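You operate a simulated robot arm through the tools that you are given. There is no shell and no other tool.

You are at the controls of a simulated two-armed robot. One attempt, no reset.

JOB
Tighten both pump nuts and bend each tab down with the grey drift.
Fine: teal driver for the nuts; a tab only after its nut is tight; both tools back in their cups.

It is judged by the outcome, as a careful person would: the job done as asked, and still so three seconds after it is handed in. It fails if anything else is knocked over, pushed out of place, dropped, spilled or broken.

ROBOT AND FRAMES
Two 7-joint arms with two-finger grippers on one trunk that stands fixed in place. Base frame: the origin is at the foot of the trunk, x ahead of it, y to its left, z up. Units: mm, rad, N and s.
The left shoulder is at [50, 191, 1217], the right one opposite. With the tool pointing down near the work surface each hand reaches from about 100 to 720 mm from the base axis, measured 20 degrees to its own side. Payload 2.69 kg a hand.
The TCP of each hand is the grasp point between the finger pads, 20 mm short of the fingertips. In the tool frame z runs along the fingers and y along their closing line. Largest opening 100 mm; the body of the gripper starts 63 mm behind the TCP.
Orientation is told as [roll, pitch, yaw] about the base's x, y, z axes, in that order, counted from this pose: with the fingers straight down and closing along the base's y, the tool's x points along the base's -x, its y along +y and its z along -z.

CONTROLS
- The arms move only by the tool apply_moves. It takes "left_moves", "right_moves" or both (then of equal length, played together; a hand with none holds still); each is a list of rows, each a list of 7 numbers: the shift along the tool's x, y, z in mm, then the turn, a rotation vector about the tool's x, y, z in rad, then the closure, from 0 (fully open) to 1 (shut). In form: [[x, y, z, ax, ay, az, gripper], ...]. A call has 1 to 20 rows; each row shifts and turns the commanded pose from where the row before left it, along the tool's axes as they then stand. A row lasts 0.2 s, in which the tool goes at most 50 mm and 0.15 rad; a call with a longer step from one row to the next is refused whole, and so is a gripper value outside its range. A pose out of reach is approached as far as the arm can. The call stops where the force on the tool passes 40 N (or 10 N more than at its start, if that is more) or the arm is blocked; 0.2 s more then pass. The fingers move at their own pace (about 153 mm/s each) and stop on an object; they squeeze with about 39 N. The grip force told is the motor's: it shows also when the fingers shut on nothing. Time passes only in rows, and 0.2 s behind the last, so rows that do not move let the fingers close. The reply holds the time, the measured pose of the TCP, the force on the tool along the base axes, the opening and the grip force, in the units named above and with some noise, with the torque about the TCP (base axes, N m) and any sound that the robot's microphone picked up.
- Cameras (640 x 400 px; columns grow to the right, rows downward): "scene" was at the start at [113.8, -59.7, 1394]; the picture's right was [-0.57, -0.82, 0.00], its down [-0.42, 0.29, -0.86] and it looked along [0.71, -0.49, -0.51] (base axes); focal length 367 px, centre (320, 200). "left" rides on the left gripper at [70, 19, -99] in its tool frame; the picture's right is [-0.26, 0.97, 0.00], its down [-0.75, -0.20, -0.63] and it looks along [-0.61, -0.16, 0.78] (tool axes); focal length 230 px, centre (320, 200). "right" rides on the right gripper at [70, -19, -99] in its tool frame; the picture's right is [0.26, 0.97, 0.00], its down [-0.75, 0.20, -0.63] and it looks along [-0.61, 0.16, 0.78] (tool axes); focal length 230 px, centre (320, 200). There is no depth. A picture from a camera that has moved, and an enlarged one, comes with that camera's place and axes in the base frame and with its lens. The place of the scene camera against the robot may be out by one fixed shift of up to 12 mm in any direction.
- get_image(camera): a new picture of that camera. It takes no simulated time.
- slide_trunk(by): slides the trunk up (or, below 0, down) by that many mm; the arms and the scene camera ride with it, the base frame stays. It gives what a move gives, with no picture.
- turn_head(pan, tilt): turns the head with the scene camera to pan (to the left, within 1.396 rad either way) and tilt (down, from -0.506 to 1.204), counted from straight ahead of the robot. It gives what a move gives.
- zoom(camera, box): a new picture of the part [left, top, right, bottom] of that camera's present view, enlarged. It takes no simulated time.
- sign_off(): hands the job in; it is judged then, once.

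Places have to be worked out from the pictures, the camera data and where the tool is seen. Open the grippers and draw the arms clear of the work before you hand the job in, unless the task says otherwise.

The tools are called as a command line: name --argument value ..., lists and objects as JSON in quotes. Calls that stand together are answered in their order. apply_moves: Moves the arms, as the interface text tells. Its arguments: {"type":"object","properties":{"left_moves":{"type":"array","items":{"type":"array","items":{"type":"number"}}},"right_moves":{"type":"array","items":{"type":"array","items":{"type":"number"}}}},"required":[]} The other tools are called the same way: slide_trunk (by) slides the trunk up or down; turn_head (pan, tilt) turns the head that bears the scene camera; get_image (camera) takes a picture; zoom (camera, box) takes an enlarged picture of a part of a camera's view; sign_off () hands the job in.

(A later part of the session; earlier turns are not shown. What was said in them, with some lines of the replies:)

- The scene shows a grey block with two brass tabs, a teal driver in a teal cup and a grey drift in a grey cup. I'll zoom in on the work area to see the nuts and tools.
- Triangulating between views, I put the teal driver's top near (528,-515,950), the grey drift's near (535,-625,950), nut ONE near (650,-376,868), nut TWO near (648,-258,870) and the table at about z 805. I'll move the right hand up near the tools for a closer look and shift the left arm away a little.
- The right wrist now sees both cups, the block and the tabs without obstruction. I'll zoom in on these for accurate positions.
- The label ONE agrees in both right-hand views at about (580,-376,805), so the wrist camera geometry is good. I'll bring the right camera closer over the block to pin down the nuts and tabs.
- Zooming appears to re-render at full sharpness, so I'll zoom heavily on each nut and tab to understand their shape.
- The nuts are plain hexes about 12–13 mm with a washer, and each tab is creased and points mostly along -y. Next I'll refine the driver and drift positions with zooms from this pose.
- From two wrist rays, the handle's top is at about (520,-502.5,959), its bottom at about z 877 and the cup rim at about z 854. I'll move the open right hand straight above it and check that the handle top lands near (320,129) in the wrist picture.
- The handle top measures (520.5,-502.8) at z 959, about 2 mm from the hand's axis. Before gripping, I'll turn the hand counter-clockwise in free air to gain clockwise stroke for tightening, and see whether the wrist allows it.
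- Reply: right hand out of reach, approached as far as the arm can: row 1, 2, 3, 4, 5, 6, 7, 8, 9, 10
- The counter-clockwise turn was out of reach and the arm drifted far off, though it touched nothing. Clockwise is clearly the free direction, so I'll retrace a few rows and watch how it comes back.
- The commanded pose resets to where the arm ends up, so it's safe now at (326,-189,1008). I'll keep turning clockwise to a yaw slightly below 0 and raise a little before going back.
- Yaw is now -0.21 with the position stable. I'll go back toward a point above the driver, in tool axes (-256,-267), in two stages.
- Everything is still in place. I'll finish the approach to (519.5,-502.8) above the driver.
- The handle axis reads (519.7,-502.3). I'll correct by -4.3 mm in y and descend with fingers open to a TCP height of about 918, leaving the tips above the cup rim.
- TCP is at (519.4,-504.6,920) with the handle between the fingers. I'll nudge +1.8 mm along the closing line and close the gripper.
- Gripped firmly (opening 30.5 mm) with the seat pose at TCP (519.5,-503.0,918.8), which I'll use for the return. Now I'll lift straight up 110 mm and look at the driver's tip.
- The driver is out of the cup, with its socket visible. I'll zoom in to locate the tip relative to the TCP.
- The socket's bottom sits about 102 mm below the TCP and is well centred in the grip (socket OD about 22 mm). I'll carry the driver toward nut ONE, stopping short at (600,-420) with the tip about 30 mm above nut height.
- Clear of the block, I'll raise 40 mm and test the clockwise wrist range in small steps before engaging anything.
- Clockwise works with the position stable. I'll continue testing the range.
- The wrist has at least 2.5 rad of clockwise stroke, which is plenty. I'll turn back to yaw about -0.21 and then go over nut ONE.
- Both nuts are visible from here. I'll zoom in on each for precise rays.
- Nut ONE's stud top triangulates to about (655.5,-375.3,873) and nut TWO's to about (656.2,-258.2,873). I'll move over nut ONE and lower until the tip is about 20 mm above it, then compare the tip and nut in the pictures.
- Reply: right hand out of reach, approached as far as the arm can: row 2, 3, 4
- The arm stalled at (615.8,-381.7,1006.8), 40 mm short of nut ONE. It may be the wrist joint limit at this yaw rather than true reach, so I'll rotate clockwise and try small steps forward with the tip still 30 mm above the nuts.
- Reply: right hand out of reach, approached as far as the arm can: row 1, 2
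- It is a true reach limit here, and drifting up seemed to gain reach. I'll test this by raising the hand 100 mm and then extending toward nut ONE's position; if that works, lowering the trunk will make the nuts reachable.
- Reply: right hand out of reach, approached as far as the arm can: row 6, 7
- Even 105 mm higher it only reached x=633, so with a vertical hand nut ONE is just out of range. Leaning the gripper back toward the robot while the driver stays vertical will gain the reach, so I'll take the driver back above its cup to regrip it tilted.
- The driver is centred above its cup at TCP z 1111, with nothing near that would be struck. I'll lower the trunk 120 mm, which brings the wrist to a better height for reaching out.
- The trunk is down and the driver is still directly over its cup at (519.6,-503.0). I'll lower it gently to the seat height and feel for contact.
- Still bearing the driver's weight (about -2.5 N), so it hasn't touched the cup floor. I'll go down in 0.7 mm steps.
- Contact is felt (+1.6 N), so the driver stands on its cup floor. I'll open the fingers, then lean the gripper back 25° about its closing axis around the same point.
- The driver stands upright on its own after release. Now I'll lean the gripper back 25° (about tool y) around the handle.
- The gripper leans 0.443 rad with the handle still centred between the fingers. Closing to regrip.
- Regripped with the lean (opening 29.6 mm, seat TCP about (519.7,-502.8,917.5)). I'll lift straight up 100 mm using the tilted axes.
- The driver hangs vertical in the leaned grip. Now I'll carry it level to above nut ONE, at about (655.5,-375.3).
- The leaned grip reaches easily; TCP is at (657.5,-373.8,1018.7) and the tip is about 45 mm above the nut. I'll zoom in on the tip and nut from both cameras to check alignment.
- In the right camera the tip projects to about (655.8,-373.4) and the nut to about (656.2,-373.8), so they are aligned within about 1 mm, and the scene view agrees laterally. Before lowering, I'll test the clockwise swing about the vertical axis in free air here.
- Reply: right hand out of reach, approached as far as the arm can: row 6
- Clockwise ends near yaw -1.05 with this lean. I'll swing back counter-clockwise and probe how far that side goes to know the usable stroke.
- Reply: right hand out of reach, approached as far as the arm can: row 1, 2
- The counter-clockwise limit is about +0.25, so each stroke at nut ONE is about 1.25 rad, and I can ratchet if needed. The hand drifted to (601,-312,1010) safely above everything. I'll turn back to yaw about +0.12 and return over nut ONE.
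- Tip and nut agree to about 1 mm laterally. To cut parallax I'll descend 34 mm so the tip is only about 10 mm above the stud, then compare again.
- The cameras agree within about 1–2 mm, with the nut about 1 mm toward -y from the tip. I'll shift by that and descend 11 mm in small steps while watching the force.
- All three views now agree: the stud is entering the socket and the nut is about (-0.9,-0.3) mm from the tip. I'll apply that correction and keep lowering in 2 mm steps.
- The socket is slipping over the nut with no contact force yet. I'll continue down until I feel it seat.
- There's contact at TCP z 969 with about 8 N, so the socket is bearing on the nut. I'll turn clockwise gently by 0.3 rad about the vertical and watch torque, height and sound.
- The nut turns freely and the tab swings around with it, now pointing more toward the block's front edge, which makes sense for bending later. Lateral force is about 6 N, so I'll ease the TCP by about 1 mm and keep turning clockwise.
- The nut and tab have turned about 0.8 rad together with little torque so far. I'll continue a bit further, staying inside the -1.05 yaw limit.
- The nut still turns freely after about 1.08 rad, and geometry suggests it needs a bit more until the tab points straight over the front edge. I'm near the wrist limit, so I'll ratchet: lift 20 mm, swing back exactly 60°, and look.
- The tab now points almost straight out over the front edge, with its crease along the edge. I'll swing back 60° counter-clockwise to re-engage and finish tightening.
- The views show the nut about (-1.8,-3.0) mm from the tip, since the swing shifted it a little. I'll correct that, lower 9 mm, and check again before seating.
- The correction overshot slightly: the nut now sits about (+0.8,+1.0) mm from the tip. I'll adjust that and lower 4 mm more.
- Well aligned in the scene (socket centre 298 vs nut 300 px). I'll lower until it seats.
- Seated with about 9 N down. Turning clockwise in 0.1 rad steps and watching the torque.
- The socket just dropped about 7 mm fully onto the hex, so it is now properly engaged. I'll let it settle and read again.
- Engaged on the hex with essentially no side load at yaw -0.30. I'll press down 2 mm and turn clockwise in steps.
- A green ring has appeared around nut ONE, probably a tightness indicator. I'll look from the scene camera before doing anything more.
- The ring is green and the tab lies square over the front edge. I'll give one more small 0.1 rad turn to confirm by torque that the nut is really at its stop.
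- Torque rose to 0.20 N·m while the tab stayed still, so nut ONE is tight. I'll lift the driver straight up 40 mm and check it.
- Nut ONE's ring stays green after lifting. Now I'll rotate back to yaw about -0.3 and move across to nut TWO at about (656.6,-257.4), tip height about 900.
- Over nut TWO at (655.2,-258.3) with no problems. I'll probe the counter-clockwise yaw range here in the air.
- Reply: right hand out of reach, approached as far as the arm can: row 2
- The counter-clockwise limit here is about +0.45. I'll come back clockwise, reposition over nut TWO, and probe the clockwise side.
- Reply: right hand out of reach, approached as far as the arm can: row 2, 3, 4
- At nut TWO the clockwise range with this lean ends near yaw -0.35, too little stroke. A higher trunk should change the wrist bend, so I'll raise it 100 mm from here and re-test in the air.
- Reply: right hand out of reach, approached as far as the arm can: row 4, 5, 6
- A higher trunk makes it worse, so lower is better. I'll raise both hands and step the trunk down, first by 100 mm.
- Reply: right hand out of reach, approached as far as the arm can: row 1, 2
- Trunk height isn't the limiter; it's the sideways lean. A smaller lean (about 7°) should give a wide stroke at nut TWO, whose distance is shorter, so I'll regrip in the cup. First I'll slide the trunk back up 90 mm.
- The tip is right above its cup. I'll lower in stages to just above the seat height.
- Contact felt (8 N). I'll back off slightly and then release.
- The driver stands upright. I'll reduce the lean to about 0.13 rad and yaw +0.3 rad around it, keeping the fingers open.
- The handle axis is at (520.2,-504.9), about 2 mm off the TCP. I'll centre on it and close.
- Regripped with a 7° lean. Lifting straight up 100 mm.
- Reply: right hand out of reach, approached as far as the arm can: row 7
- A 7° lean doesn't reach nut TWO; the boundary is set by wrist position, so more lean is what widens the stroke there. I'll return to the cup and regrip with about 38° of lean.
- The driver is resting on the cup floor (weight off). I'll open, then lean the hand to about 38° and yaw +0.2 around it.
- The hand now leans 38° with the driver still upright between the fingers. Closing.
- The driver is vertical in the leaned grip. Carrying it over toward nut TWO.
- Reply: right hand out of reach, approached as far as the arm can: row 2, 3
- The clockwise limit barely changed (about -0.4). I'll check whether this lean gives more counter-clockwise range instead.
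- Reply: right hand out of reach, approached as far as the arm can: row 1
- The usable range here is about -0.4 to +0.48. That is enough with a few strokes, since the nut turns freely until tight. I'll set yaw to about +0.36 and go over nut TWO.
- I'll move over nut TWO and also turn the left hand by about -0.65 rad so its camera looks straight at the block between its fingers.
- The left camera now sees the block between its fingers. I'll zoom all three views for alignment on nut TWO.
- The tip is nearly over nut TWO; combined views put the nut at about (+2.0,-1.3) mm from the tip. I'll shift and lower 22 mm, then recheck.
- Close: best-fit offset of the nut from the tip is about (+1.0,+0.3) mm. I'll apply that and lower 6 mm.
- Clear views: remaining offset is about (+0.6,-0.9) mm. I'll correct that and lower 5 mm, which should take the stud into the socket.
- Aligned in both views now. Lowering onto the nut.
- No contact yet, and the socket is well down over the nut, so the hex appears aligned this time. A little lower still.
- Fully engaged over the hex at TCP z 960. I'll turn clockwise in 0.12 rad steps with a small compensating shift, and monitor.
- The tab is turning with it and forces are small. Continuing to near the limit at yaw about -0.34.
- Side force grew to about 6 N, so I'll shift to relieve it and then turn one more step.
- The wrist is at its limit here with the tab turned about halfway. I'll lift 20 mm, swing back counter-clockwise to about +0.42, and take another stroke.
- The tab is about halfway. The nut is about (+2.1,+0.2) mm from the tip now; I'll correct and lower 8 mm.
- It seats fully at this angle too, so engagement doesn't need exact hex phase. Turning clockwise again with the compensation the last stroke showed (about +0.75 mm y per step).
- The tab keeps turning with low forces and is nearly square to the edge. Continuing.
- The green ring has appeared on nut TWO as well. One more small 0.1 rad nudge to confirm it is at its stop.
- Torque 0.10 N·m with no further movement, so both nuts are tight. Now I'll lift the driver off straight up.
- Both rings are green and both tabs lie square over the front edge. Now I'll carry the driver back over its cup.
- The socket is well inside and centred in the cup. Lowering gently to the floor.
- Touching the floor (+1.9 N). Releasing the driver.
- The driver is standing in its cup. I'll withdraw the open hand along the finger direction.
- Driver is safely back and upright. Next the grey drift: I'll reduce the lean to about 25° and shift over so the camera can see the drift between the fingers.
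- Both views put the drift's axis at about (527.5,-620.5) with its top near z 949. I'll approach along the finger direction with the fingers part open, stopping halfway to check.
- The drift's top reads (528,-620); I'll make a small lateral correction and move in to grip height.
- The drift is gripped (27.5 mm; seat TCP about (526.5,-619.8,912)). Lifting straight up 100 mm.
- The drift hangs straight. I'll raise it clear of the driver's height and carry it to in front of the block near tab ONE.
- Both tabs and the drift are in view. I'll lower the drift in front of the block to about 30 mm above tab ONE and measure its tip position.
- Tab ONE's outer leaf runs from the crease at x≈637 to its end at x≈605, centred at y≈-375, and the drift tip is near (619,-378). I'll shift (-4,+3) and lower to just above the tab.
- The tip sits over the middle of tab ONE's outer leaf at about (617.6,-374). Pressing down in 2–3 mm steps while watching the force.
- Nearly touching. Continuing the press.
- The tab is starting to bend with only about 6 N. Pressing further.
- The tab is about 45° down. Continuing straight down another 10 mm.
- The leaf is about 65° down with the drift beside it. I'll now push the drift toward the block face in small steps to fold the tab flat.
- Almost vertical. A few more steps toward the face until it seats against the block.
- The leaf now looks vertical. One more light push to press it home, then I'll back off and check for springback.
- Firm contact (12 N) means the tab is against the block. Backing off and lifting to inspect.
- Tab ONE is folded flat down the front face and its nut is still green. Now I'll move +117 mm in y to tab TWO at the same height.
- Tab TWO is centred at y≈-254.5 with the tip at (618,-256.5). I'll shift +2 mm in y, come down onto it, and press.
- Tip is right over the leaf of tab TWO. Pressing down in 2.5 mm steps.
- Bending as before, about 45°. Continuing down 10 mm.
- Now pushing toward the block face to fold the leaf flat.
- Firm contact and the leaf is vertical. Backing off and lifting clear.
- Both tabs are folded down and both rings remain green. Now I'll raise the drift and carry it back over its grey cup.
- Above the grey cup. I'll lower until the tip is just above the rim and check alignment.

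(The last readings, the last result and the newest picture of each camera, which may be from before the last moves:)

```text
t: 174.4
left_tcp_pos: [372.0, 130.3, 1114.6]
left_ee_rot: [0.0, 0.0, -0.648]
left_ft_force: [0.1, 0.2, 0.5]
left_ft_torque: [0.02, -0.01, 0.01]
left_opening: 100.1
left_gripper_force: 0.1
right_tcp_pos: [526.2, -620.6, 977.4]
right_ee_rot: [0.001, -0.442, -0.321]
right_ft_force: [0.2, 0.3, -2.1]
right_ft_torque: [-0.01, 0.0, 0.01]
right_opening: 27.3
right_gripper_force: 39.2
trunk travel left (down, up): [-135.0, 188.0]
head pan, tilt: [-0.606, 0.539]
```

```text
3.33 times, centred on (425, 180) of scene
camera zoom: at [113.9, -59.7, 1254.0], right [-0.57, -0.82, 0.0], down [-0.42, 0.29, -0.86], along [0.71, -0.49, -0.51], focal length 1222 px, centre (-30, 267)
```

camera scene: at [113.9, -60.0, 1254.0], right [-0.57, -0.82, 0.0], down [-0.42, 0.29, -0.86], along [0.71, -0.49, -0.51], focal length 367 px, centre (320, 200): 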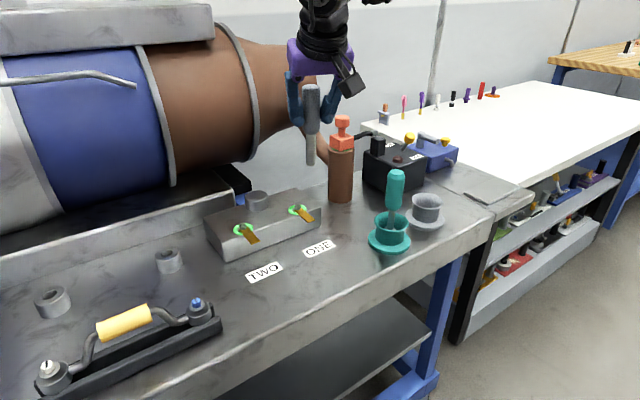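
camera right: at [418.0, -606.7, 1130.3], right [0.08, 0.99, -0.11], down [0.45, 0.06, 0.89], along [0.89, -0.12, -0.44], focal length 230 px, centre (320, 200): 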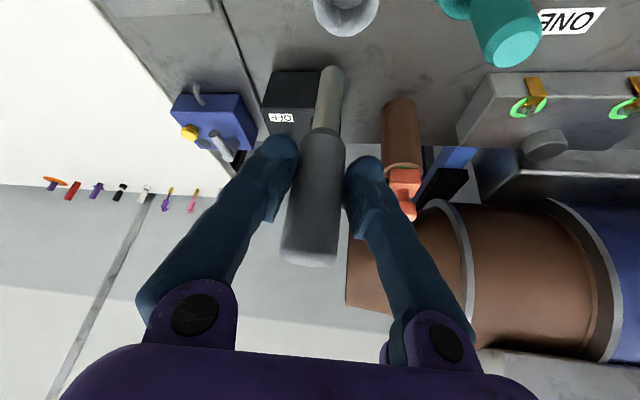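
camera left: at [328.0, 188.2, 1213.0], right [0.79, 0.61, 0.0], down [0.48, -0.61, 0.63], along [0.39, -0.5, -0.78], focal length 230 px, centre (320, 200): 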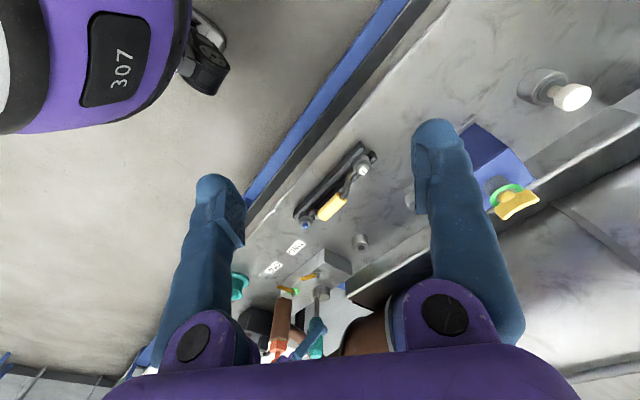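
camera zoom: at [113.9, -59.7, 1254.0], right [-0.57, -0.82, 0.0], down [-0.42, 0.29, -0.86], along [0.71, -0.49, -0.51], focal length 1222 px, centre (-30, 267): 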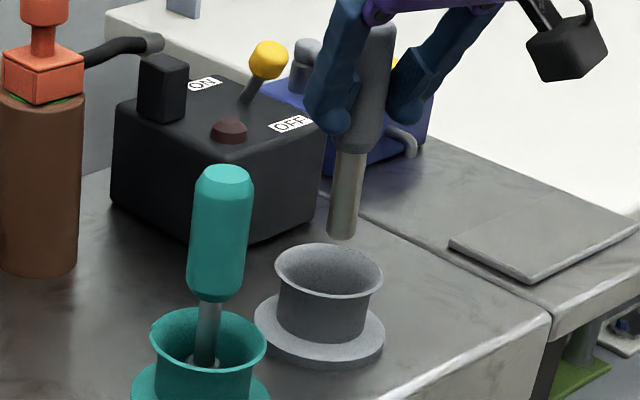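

The tip (527.6,-621.5) lines up with the cup centre (about 526,-621). Lowering in.

apply_moves --right_moves '[[10.2, 0, 21.46, 0, 0, 0, 1], [10.2, 0, 21.46, 0, 0, 0, 1], [4.3, 0, 9.04, 0, 0, 0, 1], [1.28, 0, 2.71, 0, 0, 0, 1], [0, 0, 0, 0, 0, 0, 1]]'

zoom --camera "scene" --box '[380, 120, 470, 240]'

zoom --camera "right" --box '[260, 0, 420, 100]'

```text
t: 175.6
left_tcp_pos: [372.4, 129.8, 1114.9]
left_ee_rot: [0.0, 0.0, -0.648]
left_ft_force: [0.4, 1.0, 0.2]
left_ft_torque: [0.03, 0.0, -0.01]
left_opening: 100.1
left_gripper_force: 0.1
right_tcp_pos: [526.3, -619.0, 915.3]
right_ee_rot: [0.001, -0.441, -0.322]
right_ft_force: [-0.9, 0.6, -2.8]
right_ft_torque: [0.05, 0.02, -0.02]
right_opening: 27.2
right_gripper_force: 39.3
trunk travel left (down, up): [-135.0, 188.0]
head pan, tilt: [-0.606, 0.539]
```

```text
3.33 times, centred on (425, 180) of scene
camera zoom: at [114.0, -59.9, 1254.0], right [-0.57, -0.82, 0.0], down [-0.42, 0.29, -0.86], along [0.71, -0.49, -0.51], focal length 1222 px, centre (-30, 267)
```

zoom: 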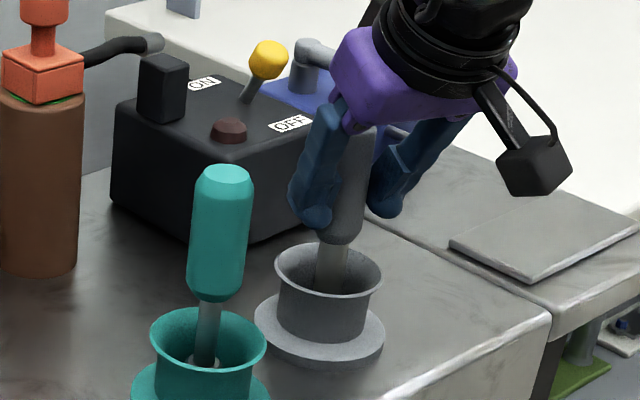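

```text
4.00 times, centred on (340, 50) of right
camera zoom: at [419.4, -603.1, 974.8], right [0.08, 0.99, -0.11], down [0.45, 0.06, 0.89], along [0.89, -0.12, -0.44], focal length 920 px, centre (240, 800)
```

zoom: 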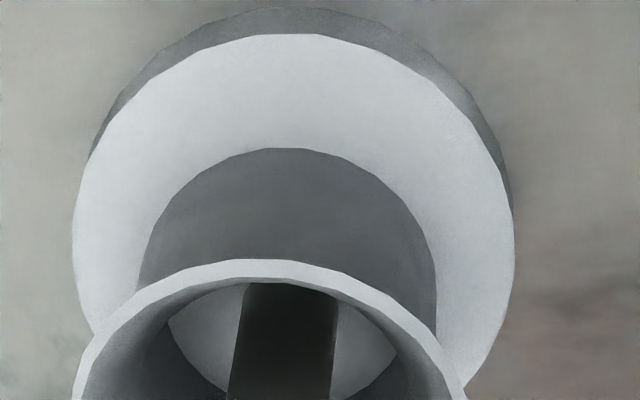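

apply_moves --right_moves '[[0.64, 0, 1.36, 0, 0, 0, 1], [0.43, 0, 0.9, 0, 0, 0, 1], [0, 0, 0, 0, 0, 0, 1]]'

apply_moves --right_moves '[[0.34, 0, 0.72, 0, 0, 0, 1], [0, 0, 0, 0, 0, 0, 1]]'

```text
t: 176.4
left_tcp_pos: [371.4, 129.4, 1114.3]
left_ee_rot: [0.001, 0.0, -0.647]
left_ft_force: [-0.3, 0.8, 0.3]
left_ft_torque: [0.02, 0.02, 0.02]
left_opening: 100.0
left_gripper_force: 0.1
right_tcp_pos: [525.9, -619.4, 913.2]
right_ee_rot: [0.002, -0.441, -0.32]
right_ft_force: [-0.4, -0.5, -2.7]
right_ft_torque: [0.03, 0.02, -0.01]
right_opening: 27.3
right_gripper_force: 38.7
trunk travel left (down, up): [-135.0, 188.0]
head pan, tilt: [-0.606, 0.539]
```

```text
t: 177.0
left_tcp_pos: [371.3, 130.8, 1114.3]
left_ee_rot: [-0.001, -0.001, -0.647]
left_ft_force: [-0.1, -0.2, -0.4]
left_ft_torque: [-0.03, -0.02, 0.01]
left_opening: 99.9
left_gripper_force: 0.1
right_tcp_pos: [526.1, -621.3, 913.1]
right_ee_rot: [0.002, -0.442, -0.321]
right_ft_force: [0.1, -0.4, -2.2]
right_ft_torque: [0.0, 0.01, 0.0]
right_opening: 27.3
right_gripper_force: 39.1
trunk travel left (down, up): [-135.0, 188.0]
head pan, tilt: [-0.606, 0.539]
```

apply_moves --right_moves '[[0.34, 0, 0.72, 0, 0, 0, 1], [0, 0, 0, 0, 0, 0, 1]]'

apply_moves --right_moves '[[0.26, 0, 0.54, 0, 0, 0, 1], [0, 0, 0, 0, 0, 0, 1]]'

```text
t: 177.6
left_tcp_pos: [371.6, 130.8, 1115.0]
left_ee_rot: [-0.001, -0.002, -0.647]
left_ft_force: [0.0, -0.6, -0.2]
left_ft_torque: [0.0, 0.0, 0.0]
left_opening: 100.1
left_gripper_force: 0.1
right_tcp_pos: [524.8, -620.3, 913.0]
right_ee_rot: [0.004, -0.444, -0.32]
right_ft_force: [-0.2, 0.9, 1.5]
right_ft_torque: [0.11, -0.03, 0.03]
right_opening: 27.4
right_gripper_force: 38.8
trunk travel left (down, up): [-135.0, 188.0]
head pan, tilt: [-0.606, 0.539]
```

```text
t: 178.2
left_tcp_pos: [371.4, 130.8, 1114.9]
left_ee_rot: [0.0, -0.002, -0.647]
left_ft_force: [0.5, -0.9, 0.0]
left_ft_torque: [-0.02, 0.01, -0.01]
left_opening: 100.0
left_gripper_force: 0.0
right_tcp_pos: [525.6, -620.4, 912.7]
right_ee_rot: [0.002, -0.444, -0.321]
right_ft_force: [1.2, -0.2, 5.6]
right_ft_torque: [0.01, -0.18, 0.03]
right_opening: 27.4
right_gripper_force: 39.1
trunk travel left (down, up): [-135.0, 188.0]
head pan, tilt: [-0.606, 0.539]
```

The drift is touching its cup floor. I'll ease off slightly and release.

apply_moves --right_moves '[[-0.21, 0, -0.45, 0, 0, 0, 1], [0, 0, 0, 0, 0, 0, 0.65], [0, 0, 0, 0, 0, 0, 0.4], [0, 0, 0, 0, 0, 0, 0.35], [0, 0, 0, 0, 0, 0, 0.35]]'

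get_image --camera "right"

zoom --camera "scene" --box '[380, 120, 470, 240]'

```text
t: 179.4
left_tcp_pos: [371.6, 131.3, 1114.4]
left_ee_rot: [0.0, 0.0, -0.647]
left_ft_force: [0.0, -0.1, -0.6]
left_ft_torque: [0.0, -0.01, -0.01]
left_opening: 99.8
left_gripper_force: 0.0
right_tcp_pos: [526.0, -620.9, 910.8]
right_ee_rot: [0.001, -0.441, -0.321]
right_ft_force: [-0.7, 0.1, 0.4]
right_ft_torque: [0.01, 0.01, -0.03]
right_opening: 64.9
right_gripper_force: 0.0
trunk travel left (down, up): [-135.0, 188.0]
head pan, tilt: [-0.606, 0.539]
```

```text
taken
camera right: at [417.7, -604.5, 970.8], right [0.08, 0.99, -0.11], down [0.45, 0.06, 0.89], along [0.89, -0.12, -0.44], focal length 230 px, centre (320, 200)
```

right: 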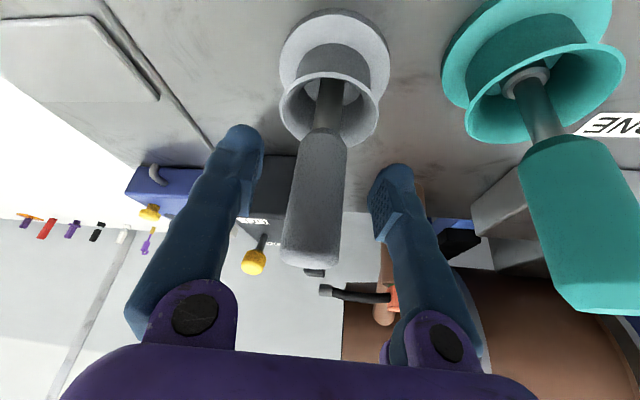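

```text
3.33 times, centred on (425, 180) of scene
camera zoom: at [113.8, -59.7, 1254.0], right [-0.57, -0.82, 0.0], down [-0.42, 0.29, -0.86], along [0.71, -0.49, -0.51], focal length 1222 px, centre (-30, 267)
```

zoom: 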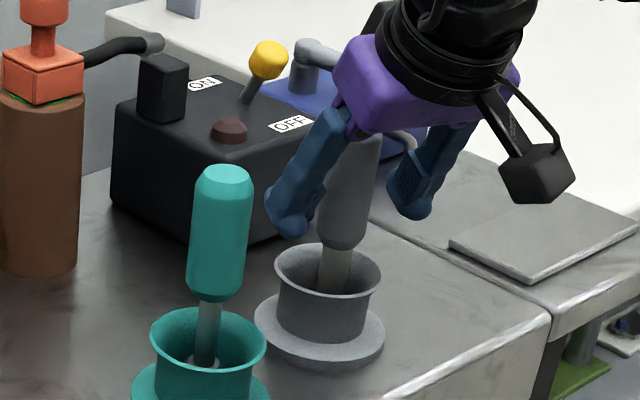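

The drift stands upright in its cup. Withdrawing the open hand along the finger direction.

apply_moves --right_moves '[[0, 0, -15, 0, 0, 0, 0.35], [0, 0, -25, 0, 0, 0, 0.35], [0, 0, -30, 0, 0, 0, 0.35], [0, 0, -30, 0, 0, 0, 0.2], [0, 0, -30, 0, 0, 0, 0], [0, 0, 0, 0, 0, 0, 0]]'

get_image --camera "scene"

get_image --camera "right"

```text
t: 180.8
left_tcp_pos: [371.4, 130.4, 1114.6]
left_ee_rot: [0.001, 0.0, -0.647]
left_ft_force: [0.4, 0.0, -0.1]
left_ft_torque: [-0.02, 0.03, 0.02]
left_opening: 100.0
left_gripper_force: 0.1
right_tcp_pos: [471.8, -603.9, 1025.3]
right_ee_rot: [0.0, -0.441, -0.321]
right_ft_force: [-1.2, 0.1, 0.0]
right_ft_torque: [-0.01, -0.05, -0.03]
right_opening: 100.1
right_gripper_force: 0.1
trunk travel left (down, up): [-135.0, 188.0]
head pan, tilt: [-0.606, 0.539]
```

```text
taken
camera scene: at [113.9, -59.8, 1254.0], right [-0.57, -0.82, 0.0], down [-0.42, 0.29, -0.86], along [0.71, -0.49, -0.51], focal length 367 px, centre (320, 200)
```

scene: 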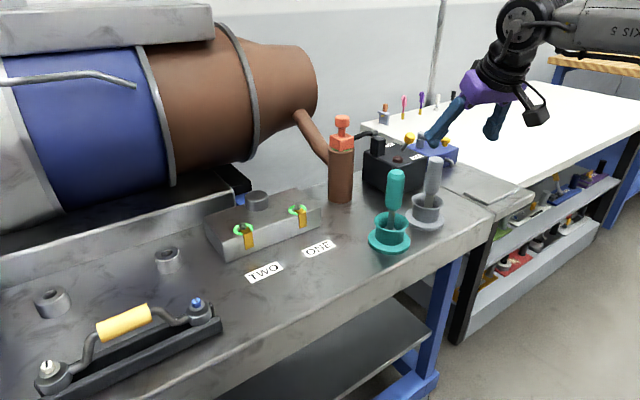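

```text
taken
camera right: at [365.4, -588.3, 1085.2], right [0.08, 0.99, -0.11], down [0.45, 0.06, 0.89], along [0.89, -0.12, -0.44], focal length 230 px, centre (320, 200)
```

right: 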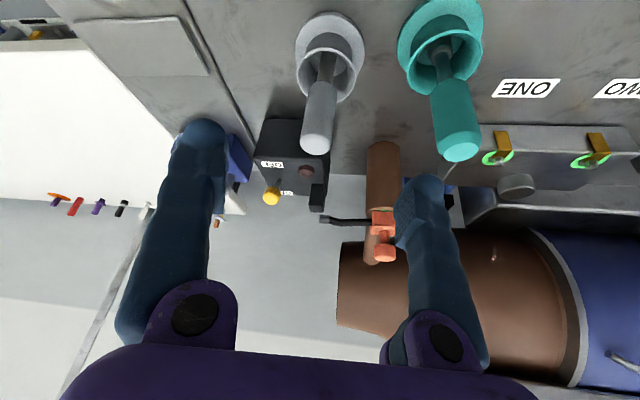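

Everything is in place. I'll draw the right arm back clear of the bench and take a final close look.

apply_moves --right_moves '[[27.5, 0, -29.6, 0, 0, 0, 0], [27.5, 0, -29.6, 0, 0, 0, 0], [27.5, 0, -29.6, 0, 0, 0, 0], [27.5, 0, -29.6, 0, 0, 0, 0], [0, 0, 0, 0, 0, 0, 0]]'

zoom --camera "scene" --box '[200, 170, 340, 270]'

zoom --camera "scene" --box '[350, 140, 460, 260]'

zoom --camera "left" --box '[240, 240, 360, 315]'

get_image --camera "scene"

```text
t: 182.0
left_tcp_pos: [370.1, 129.7, 1114.5]
left_ee_rot: [0.001, -0.001, -0.648]
left_ft_force: [0.2, -0.9, -0.4]
left_ft_torque: [-0.02, 0.01, 0.04]
left_opening: 100.2
left_gripper_force: 0.1
right_tcp_pos: [331.0, -554.8, 1089.3]
right_ee_rot: [0.002, -0.44, -0.323]
right_ft_force: [0.3, 0.4, -0.4]
right_ft_torque: [-0.02, 0.01, 0.01]
right_opening: 100.1
right_gripper_force: 0.2
trunk travel left (down, up): [-135.0, 188.0]
head pan, tilt: [-0.606, 0.539]
```

```text
4.00 times, centred on (270, 220) of scene
camera zoom: at [113.9, -59.8, 1254.0], right [-0.57, -0.82, 0.0], down [-0.42, 0.29, -0.86], along [0.71, -0.49, -0.51], focal length 1466 px, centre (520, 120)
```

zoom: 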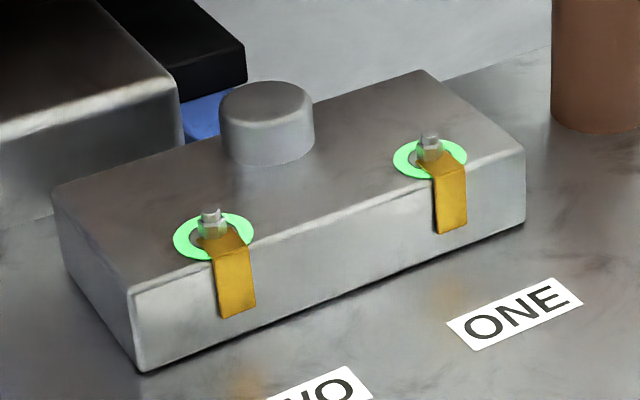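

```text
3.33 times, centred on (405, 200) of scene
camera zoom: at [113.9, -59.8, 1254.0], right [-0.57, -0.82, 0.0], down [-0.42, 0.29, -0.86], along [0.71, -0.49, -0.51], focal length 1222 px, centre (37, 200)
```

zoom: 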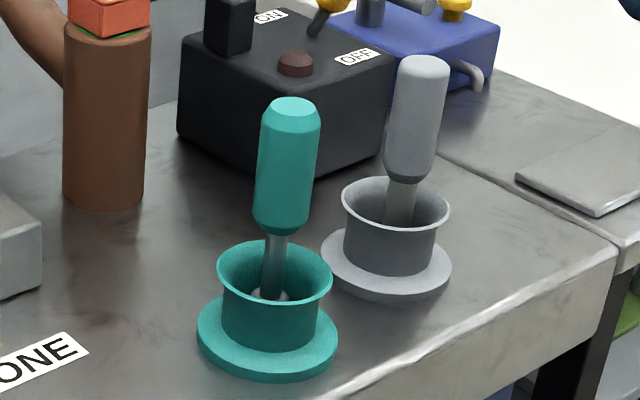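

```text
5.33 times, centred on (300, 278) of left
camera zoom: at [327.8, 188.0, 1213.0], right [0.79, 0.61, 0.0], down [0.48, -0.61, 0.63], along [0.39, -0.5, -0.78], focal length 1227 px, centre (427, -213)
```

zoom: 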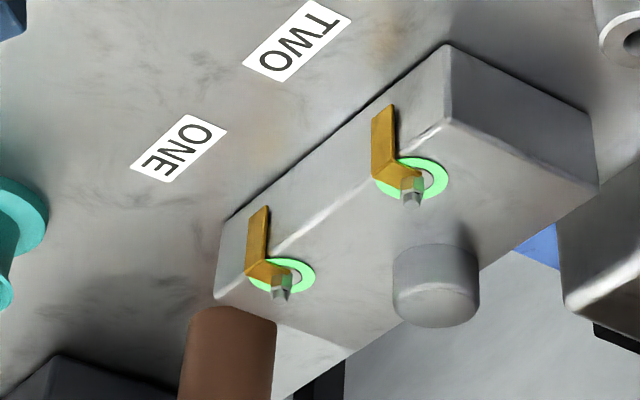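

```text
taken
camera scene: at [113.9, -59.8, 1254.0], right [-0.57, -0.82, 0.0], down [-0.42, 0.29, -0.86], along [0.71, -0.49, -0.51], focal length 367 px, centre (320, 200)
```

scene: 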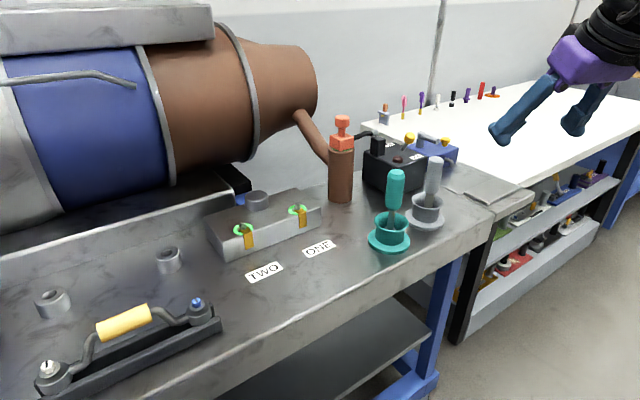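

Both nuts show green rings and both tabs are folded flat down the front face. Both tools stand upright in their own cups, nothing else has moved, and both grippers are open with the arms clear of the bench. I'm handing the job in.

sign_off

```text
The job is handed in.
```

The job is handed in. Both pump nuts are tight and both tabs are bent down. I don't have the judge's result.

- **Nuts:** I tightened each with the teal driver until a green ring appeared around it. A further small turn met rising torque and moved nothing. Both rings were still green in the last pictures.
- **Tabs:** I bent each with the grey drift only after its nut was tight. Both lie flat against the front face of the block, and neither sprang back after the drift was lifted away.
- **Tools:** The driver and the drift are each standing upright in their own cups.
- **Surroundings:** Nothing else looked moved or knocked over in the final pictures. Both grippers are open and the arms are clear of the bench.

Early on, a wrist turn was out of reach and the right arm swung well off course. It touched nothing, and everything was still in place afterwards.

The trunk is about 140 mm lower than where it started. I lowered it for reach and did not raise it back.
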